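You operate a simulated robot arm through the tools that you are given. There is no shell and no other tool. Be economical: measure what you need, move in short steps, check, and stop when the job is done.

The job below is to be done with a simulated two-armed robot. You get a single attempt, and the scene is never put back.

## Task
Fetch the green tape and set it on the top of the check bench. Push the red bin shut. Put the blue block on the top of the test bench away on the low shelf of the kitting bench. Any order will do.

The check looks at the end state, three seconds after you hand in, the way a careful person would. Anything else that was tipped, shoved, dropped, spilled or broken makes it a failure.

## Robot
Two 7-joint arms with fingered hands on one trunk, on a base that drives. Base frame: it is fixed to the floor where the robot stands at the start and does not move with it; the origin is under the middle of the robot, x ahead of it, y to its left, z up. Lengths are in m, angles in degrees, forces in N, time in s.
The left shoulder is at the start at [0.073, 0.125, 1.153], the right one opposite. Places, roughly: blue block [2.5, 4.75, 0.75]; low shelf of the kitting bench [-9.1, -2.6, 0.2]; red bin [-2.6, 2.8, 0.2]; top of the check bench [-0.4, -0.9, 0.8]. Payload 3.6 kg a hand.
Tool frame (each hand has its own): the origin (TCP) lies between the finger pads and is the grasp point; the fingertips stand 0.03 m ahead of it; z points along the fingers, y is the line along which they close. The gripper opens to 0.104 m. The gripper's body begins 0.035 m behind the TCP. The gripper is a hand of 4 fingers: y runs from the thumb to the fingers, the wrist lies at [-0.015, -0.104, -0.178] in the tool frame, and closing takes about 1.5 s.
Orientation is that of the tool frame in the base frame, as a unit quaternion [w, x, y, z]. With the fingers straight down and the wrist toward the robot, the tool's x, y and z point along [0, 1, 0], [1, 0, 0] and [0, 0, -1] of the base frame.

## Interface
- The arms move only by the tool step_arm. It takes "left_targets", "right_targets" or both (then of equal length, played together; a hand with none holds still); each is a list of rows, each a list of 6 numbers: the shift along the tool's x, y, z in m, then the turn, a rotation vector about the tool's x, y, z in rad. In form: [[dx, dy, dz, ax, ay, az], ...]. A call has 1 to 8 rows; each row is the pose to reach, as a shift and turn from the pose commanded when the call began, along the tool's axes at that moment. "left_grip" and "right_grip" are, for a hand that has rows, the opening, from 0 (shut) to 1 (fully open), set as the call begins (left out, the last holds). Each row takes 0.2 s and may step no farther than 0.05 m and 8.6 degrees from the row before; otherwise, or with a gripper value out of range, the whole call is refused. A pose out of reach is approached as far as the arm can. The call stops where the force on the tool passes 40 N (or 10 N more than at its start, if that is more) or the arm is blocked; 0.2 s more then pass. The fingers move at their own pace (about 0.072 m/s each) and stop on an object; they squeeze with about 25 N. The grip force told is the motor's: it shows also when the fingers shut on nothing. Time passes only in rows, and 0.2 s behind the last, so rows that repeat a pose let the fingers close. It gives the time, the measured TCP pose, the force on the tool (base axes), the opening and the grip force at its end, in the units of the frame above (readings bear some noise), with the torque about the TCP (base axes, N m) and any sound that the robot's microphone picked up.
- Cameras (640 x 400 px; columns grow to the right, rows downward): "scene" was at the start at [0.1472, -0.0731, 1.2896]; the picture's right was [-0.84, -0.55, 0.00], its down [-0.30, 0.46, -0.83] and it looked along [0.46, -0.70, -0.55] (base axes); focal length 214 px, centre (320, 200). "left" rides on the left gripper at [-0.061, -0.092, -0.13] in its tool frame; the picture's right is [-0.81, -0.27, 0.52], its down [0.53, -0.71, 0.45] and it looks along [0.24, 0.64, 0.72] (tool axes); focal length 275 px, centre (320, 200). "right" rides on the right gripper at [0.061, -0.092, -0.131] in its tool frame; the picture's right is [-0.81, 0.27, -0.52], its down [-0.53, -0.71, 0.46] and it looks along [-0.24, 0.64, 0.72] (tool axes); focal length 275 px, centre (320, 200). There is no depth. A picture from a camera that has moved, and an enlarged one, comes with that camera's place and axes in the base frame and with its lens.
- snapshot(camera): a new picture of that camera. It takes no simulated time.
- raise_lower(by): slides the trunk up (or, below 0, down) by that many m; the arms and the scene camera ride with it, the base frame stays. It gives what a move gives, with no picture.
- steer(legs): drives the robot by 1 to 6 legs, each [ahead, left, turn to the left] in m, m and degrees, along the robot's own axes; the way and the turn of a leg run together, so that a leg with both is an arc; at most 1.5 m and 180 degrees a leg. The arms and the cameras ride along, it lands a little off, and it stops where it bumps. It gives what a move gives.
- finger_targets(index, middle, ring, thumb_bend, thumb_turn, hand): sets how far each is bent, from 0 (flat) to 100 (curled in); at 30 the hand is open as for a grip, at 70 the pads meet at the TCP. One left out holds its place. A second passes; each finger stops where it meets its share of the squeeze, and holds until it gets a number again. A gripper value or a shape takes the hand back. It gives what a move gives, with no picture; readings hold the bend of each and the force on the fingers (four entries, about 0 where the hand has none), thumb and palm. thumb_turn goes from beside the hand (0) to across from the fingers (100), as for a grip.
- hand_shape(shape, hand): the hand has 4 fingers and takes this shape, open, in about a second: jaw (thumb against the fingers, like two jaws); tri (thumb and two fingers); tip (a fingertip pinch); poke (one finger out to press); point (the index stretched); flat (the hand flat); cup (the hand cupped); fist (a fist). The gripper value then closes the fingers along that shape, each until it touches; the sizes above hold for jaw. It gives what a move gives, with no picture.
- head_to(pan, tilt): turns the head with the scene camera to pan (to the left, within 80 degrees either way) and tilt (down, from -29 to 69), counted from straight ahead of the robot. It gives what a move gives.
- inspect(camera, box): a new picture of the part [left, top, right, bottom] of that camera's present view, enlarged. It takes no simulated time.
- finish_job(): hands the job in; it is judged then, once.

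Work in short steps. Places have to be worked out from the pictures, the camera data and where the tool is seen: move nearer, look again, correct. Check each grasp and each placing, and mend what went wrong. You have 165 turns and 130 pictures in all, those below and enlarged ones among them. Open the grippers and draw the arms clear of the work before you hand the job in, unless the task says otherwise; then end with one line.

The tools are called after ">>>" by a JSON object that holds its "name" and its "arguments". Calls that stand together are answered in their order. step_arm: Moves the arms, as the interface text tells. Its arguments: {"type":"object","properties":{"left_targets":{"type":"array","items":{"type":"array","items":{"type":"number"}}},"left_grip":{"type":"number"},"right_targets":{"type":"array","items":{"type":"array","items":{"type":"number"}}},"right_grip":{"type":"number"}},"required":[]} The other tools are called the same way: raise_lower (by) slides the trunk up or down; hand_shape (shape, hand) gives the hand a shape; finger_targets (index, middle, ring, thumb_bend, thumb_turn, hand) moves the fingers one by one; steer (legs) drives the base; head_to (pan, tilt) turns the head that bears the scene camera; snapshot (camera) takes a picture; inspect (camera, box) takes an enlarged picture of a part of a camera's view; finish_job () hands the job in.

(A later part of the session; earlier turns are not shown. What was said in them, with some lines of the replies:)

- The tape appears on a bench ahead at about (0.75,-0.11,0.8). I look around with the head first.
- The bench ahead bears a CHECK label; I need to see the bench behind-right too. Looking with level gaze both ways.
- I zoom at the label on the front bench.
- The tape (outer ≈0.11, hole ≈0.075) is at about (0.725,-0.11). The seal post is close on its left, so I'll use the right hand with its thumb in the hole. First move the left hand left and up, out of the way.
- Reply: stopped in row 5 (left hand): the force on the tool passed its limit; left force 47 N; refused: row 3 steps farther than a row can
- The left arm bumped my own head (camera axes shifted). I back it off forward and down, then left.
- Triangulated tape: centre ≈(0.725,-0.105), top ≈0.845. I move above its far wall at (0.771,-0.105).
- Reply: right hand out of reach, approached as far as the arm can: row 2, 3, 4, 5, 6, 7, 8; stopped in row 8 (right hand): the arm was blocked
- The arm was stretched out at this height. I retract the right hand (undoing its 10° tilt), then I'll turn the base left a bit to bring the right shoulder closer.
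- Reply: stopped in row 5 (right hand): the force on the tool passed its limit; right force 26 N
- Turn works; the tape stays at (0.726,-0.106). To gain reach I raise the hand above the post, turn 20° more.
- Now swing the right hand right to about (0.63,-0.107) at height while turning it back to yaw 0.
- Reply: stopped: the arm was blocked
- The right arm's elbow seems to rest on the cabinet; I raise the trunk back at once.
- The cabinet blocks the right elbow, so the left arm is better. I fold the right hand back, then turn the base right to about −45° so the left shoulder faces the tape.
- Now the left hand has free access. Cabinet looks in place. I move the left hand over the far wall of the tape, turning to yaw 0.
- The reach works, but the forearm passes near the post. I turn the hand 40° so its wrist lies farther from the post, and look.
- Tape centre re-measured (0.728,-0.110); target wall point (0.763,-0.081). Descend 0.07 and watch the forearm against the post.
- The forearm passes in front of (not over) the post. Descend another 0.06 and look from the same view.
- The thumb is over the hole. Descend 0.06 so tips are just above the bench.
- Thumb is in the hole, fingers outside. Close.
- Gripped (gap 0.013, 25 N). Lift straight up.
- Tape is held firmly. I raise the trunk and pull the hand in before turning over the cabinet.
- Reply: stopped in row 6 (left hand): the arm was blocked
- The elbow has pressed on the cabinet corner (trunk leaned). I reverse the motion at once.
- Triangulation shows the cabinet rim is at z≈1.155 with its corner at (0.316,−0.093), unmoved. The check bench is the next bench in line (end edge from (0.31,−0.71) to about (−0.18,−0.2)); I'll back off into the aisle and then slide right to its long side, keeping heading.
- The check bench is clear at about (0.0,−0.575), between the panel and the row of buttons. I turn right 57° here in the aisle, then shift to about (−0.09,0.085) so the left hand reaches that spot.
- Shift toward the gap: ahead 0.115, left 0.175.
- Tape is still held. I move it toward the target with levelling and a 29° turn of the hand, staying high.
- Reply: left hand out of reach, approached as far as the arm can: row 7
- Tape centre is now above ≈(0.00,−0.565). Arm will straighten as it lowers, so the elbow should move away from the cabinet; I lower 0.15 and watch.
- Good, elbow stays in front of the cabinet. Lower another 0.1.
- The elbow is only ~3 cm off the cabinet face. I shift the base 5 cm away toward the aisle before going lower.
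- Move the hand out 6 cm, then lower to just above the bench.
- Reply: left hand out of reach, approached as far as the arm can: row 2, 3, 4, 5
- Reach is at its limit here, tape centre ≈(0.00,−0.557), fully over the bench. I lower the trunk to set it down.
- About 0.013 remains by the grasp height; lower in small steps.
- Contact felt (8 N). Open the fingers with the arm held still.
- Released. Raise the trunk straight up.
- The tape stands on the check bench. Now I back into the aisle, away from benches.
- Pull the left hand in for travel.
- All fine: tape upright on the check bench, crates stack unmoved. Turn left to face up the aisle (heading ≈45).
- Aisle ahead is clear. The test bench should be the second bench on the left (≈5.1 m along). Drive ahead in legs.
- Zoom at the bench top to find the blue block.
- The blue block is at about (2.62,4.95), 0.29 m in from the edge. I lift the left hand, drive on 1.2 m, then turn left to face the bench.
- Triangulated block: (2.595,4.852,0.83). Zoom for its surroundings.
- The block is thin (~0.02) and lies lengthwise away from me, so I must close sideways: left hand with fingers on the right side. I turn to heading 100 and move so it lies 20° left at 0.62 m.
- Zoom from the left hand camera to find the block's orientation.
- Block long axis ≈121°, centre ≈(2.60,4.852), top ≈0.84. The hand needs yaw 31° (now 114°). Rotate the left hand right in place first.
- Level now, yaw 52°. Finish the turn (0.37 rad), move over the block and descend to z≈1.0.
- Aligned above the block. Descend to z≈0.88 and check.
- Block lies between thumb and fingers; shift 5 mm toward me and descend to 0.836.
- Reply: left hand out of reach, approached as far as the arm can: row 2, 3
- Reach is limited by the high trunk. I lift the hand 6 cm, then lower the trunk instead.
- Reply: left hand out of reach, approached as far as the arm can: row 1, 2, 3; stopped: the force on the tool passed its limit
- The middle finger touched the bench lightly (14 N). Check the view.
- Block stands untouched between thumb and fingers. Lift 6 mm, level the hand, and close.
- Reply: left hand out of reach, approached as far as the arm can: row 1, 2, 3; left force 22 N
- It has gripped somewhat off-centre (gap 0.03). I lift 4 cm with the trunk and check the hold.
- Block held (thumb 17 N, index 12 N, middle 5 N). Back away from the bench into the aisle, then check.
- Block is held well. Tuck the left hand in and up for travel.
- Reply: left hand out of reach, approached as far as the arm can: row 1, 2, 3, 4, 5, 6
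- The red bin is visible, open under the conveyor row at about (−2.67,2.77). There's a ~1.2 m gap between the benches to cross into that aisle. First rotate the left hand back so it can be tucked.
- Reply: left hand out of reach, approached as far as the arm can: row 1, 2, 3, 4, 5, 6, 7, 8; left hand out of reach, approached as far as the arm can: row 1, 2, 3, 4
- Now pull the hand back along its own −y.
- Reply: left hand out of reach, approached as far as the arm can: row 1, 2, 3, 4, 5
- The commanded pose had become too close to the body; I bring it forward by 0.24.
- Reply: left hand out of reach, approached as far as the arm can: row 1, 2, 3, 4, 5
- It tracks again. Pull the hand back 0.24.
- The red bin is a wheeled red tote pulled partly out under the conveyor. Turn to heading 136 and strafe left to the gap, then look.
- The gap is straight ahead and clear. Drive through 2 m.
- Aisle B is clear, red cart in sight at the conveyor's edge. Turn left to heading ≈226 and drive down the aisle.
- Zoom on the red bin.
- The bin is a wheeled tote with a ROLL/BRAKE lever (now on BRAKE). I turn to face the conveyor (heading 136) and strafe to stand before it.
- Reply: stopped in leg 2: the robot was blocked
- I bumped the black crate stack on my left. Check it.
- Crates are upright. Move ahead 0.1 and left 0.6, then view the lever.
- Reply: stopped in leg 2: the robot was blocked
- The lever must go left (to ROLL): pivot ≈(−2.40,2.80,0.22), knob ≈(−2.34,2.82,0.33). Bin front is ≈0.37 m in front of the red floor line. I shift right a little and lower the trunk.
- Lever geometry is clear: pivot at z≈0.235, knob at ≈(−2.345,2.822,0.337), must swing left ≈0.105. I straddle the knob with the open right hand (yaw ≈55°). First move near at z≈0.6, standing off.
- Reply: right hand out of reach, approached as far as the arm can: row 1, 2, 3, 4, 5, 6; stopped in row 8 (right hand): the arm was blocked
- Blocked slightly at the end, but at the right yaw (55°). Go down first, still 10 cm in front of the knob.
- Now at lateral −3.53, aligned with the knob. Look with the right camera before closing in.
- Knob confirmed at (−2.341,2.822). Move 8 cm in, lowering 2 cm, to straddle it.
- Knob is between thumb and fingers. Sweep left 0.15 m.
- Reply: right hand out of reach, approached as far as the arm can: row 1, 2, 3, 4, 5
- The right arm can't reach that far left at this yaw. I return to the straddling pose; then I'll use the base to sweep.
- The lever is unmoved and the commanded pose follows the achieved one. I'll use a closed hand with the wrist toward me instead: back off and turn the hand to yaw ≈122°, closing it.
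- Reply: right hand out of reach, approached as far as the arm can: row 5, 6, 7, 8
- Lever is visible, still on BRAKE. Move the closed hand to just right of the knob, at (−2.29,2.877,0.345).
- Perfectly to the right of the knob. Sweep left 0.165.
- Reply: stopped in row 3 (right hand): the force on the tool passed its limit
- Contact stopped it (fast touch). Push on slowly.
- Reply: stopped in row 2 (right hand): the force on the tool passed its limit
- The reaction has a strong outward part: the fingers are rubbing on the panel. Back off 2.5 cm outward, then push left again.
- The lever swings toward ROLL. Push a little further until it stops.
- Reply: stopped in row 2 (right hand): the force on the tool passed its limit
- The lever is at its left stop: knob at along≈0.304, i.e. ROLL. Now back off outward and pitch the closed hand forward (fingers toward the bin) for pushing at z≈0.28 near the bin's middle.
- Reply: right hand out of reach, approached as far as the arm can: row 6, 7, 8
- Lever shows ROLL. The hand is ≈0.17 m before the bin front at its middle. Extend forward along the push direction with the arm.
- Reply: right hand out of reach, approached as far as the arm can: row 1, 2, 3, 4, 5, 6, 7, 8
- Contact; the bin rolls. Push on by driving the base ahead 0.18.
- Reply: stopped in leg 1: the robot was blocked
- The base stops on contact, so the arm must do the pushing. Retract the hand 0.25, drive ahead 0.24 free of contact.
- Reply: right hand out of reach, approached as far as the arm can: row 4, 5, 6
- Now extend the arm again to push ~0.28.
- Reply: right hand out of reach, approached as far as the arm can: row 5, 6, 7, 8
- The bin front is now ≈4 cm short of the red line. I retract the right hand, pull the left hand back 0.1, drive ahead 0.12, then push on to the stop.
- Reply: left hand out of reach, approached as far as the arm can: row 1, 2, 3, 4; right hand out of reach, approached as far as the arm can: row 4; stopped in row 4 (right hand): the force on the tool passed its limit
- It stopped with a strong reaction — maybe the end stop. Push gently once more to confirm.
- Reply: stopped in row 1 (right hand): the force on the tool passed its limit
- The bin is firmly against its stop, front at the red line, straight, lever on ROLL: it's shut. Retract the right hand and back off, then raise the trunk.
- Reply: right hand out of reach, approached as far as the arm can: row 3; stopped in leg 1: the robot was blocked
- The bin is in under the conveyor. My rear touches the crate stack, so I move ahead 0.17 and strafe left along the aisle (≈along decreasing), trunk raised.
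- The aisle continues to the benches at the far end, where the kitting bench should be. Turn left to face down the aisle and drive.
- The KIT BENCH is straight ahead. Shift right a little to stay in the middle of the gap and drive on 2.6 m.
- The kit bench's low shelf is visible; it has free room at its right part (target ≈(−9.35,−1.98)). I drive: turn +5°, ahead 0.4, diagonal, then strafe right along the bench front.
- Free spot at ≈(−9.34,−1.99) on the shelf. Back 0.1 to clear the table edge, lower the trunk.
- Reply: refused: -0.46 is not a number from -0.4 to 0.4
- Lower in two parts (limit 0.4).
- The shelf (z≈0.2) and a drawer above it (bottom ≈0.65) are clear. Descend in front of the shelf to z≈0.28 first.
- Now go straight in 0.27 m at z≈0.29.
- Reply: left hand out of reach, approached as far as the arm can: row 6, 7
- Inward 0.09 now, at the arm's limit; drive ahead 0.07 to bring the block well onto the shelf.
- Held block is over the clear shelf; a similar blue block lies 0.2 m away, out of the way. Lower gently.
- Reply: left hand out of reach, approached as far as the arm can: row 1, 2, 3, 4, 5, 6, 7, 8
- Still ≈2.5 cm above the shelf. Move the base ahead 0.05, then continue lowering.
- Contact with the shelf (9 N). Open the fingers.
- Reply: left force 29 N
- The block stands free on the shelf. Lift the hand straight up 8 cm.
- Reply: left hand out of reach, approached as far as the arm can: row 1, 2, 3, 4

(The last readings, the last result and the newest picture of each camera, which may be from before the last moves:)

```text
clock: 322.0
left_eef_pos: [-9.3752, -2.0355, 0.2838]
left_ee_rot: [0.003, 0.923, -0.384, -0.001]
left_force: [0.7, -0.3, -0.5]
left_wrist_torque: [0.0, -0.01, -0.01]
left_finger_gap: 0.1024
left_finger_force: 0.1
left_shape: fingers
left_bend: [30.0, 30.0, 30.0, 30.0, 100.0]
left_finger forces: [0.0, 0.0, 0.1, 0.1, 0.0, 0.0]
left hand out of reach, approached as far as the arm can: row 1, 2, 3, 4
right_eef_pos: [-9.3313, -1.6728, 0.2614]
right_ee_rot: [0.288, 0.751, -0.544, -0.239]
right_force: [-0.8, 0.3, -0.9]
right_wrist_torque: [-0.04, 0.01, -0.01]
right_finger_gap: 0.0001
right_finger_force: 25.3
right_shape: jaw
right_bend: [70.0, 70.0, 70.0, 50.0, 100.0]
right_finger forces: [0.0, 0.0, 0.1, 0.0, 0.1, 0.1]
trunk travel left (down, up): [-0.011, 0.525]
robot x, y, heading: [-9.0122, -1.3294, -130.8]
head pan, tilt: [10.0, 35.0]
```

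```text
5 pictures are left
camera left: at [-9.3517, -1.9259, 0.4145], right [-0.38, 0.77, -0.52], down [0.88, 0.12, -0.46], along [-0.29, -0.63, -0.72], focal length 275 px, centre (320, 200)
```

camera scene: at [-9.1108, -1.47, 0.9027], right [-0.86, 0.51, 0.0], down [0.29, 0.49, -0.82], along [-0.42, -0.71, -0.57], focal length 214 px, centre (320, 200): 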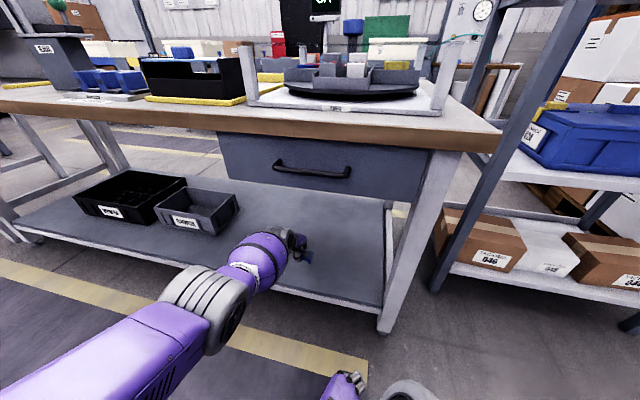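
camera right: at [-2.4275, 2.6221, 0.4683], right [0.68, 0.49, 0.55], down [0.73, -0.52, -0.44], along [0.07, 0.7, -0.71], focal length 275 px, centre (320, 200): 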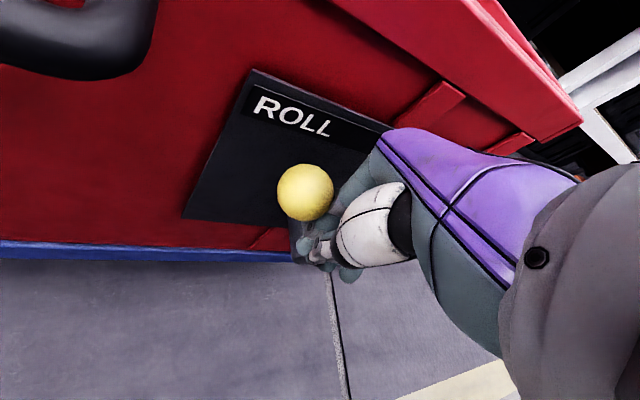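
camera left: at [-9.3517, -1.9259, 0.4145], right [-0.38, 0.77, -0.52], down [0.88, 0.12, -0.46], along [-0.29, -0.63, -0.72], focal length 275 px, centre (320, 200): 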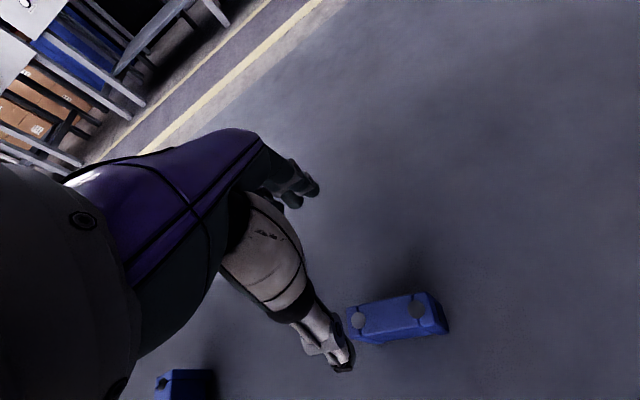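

Block upright on the shelf at (−9.355,−1.99). Raise the trunk 5 cm to clear it, then back straight out.

>>> {"name": "raise_lower", "arguments": {"by": 0.05}}

>>> {"name": "steer", "arguments": {"legs": [[-0.36, 0, 0]]}}

>>> {"name": "snapshot", "arguments": {"camera": "scene"}}

```text
clock: 322.9
left_eef_pos: [-9.3747, -2.0376, 0.3375]
left_ee_rot: [0.008, 0.923, -0.384, -0.002]
left_force: [0.4, 0.7, 0.4]
left_wrist_torque: [-0.02, 0.01, 0.01]
left_finger_gap: 0.1026
left_finger_force: 0.0
left_shape: fingers
left_bend: [30.0, 30.0, 30.0, 30.0, 100.0]
left_finger forces: [0.1, 0.0, 0.0, 0.0, 0.0, 0.1]
right_eef_pos: [-9.3318, -1.6712, 0.3122]
right_ee_rot: [0.288, 0.75, -0.545, -0.241]
right_force: [0.1, 0.2, -0.7]
right_wrist_torque: [-0.01, 0.0, -0.01]
right_finger_gap: 0.0
right_finger_force: 25.5
right_shape: jaw
right_bend: [70.0, 70.0, 70.0, 50.0, 100.0]
right_finger forces: [0.1, 0.0, 0.0, 0.1, 0.1, 0.1]
trunk travel left (down, up): [-0.061, 0.475]
robot x, y, heading: [-9.006, -1.3303, -130.6]
head pan, tilt: [10.0, 35.0]
```

```text
clock: 325.2
left_eef_pos: [-9.1444, -1.7661, 0.3396]
left_ee_rot: [0.008, 0.923, -0.386, -0.001]
left_force: [0.0, -0.1, 0.4]
left_wrist_torque: [0.02, -0.04, 0.02]
left_finger_gap: 0.1022
left_finger_force: 0.0
left_shape: fingers
left_bend: [30.0, 30.0, 30.0, 30.0, 100.0]
left_finger forces: [0.0, 0.0, 0.0, 0.0, 0.1, 0.0]
right_eef_pos: [-9.0998, -1.4, 0.3116]
right_ee_rot: [0.288, 0.749, -0.546, -0.24]
right_force: [0.3, -0.6, -0.3]
right_wrist_torque: [-0.01, 0.04, 0.02]
right_finger_gap: 0.0
right_finger_force: 25.3
right_shape: jaw
right_bend: [70.0, 70.0, 70.0, 50.0, 100.0]
right_finger forces: [0.0, 0.0, 0.1, 0.0, 0.1, 0.0]
trunk travel left (down, up): [-0.061, 0.475]
robot x, y, heading: [-8.7754, -1.0571, -130.6]
head pan, tilt: [10.0, 35.0]
```

```text
4 pictures are left
camera scene: at [-8.9489, -1.2804, 0.9436], right [-0.86, 0.51, 0.0], down [0.29, 0.49, -0.82], along [-0.42, -0.7, -0.57], focal length 214 px, centre (320, 200)
```

scene: 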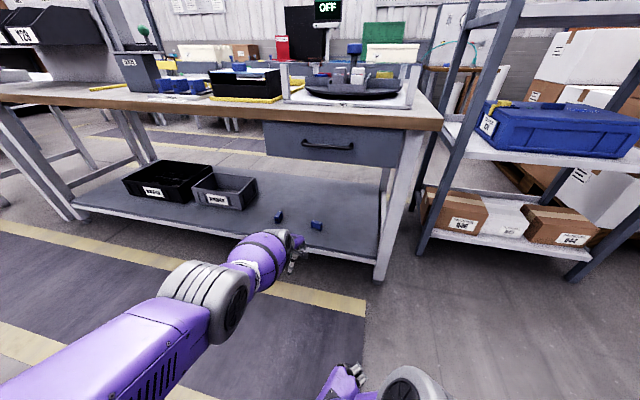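

Both the placed block and the other part stand undisturbed on the shelf. Open the right hand (free in air) and move back a little further.

>>> {"name": "hand_shape", "arguments": {"hand": "right", "shape": "jaw"}}

>>> {"name": "hand_shape", "arguments": {"hand": "left", "shape": "jaw"}}

>>> {"name": "inspect", "arguments": {"camera": "scene", "box": [220, 180, 380, 280]}}

```text
clock: 326.1
left_eef_pos: [-9.1437, -1.7651, 0.3384]
left_ee_rot: [0.008, 0.923, -0.385, -0.001]
left_force: [-0.2, 0.2, -0.2]
left_wrist_torque: [-0.04, 0.01, -0.04]
left_finger_gap: 0.1026
left_finger_force: 0.0
left_shape: fingers
left_bend: [30.0, 30.0, 30.0, 30.0, 100.0]
left_finger forces: [0.0, 0.1, 0.0, 0.0, 0.1, 0.0]
right_eef_pos: [-9.1006, -1.4011, 0.3123]
right_ee_rot: [0.289, 0.749, -0.546, -0.24]
right_force: [-0.8, 0.4, -0.3]
right_wrist_torque: [0.04, 0.01, 0.0]
right_finger_gap: 0.1037
right_finger_force: 0.1
right_shape: jaw
right_bend: [30.0, 30.0, 30.0, 30.0, 98.0]
right_finger forces: [0.0, 0.0, 0.0, 0.1, 0.0, 0.0]
trunk travel left (down, up): [-0.061, 0.475]
robot x, y, heading: [-8.7774, -1.057, -130.8]
head pan, tilt: [10.0, 35.0]
```

```text
clock: 327.0
left_eef_pos: [-9.1448, -1.7657, 0.3382]
left_ee_rot: [0.009, 0.923, -0.385, -0.002]
left_force: [0.6, 0.2, 0.4]
left_wrist_torque: [-0.01, 0.0, 0.0]
left_finger_gap: 0.1037
left_finger_force: 0.0
left_shape: jaw
left_bend: [30.0, 30.0, 30.0, 30.0, 98.0]
left_finger forces: [0.0, 0.0, 0.1, 0.0, 0.0, 0.1]
right_eef_pos: [-9.0997, -1.4011, 0.3128]
right_ee_rot: [0.287, 0.75, -0.546, -0.239]
right_force: [1.0, -0.4, -1.0]
right_wrist_torque: [-0.01, -0.01, 0.03]
right_finger_gap: 0.1038
right_finger_force: 0.1
right_shape: jaw
right_bend: [30.0, 30.0, 30.0, 30.0, 98.0]
right_finger forces: [0.1, 0.1, 0.1, 0.0, 0.0, 0.0]
trunk travel left (down, up): [-0.061, 0.475]
robot x, y, heading: [-8.7778, -1.0575, -131.0]
head pan, tilt: [10.0, 35.0]
```

```text
4.00 times, centred on (300, 230) of scene
camera zoom: at [-8.949, -1.2805, 0.9436], right [-0.86, 0.51, 0.0], down [0.29, 0.49, -0.82], along [-0.42, -0.7, -0.57], focal length 858 px, centre (400, 80)
```

zoom: 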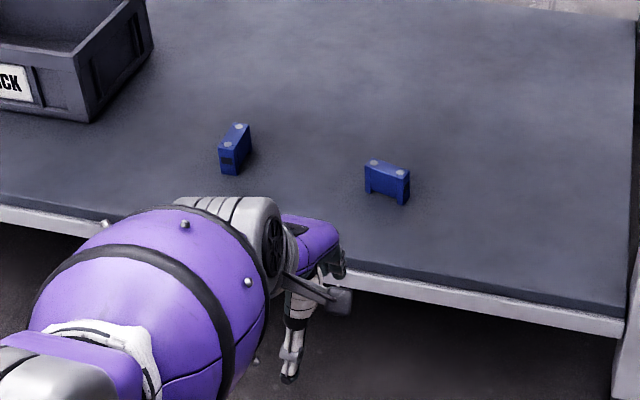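

Both blocks stand upright on the shelf, the hands are open and clear of the work. I hand the job in.

>>> {"name": "finish_job", "arguments": {}}

```text
The job is handed in.
```

I handed the job in with all three parts done: the green tape is on the check bench, the red bin is shut under the conveyor with its lever left on ROLL (it was on BRAKE), and the blue block is on the kitting bench's low shelf. While driving and reaching I touched the grey crate stack and bumped the black one, and neither looked moved or tipped in the pictures.
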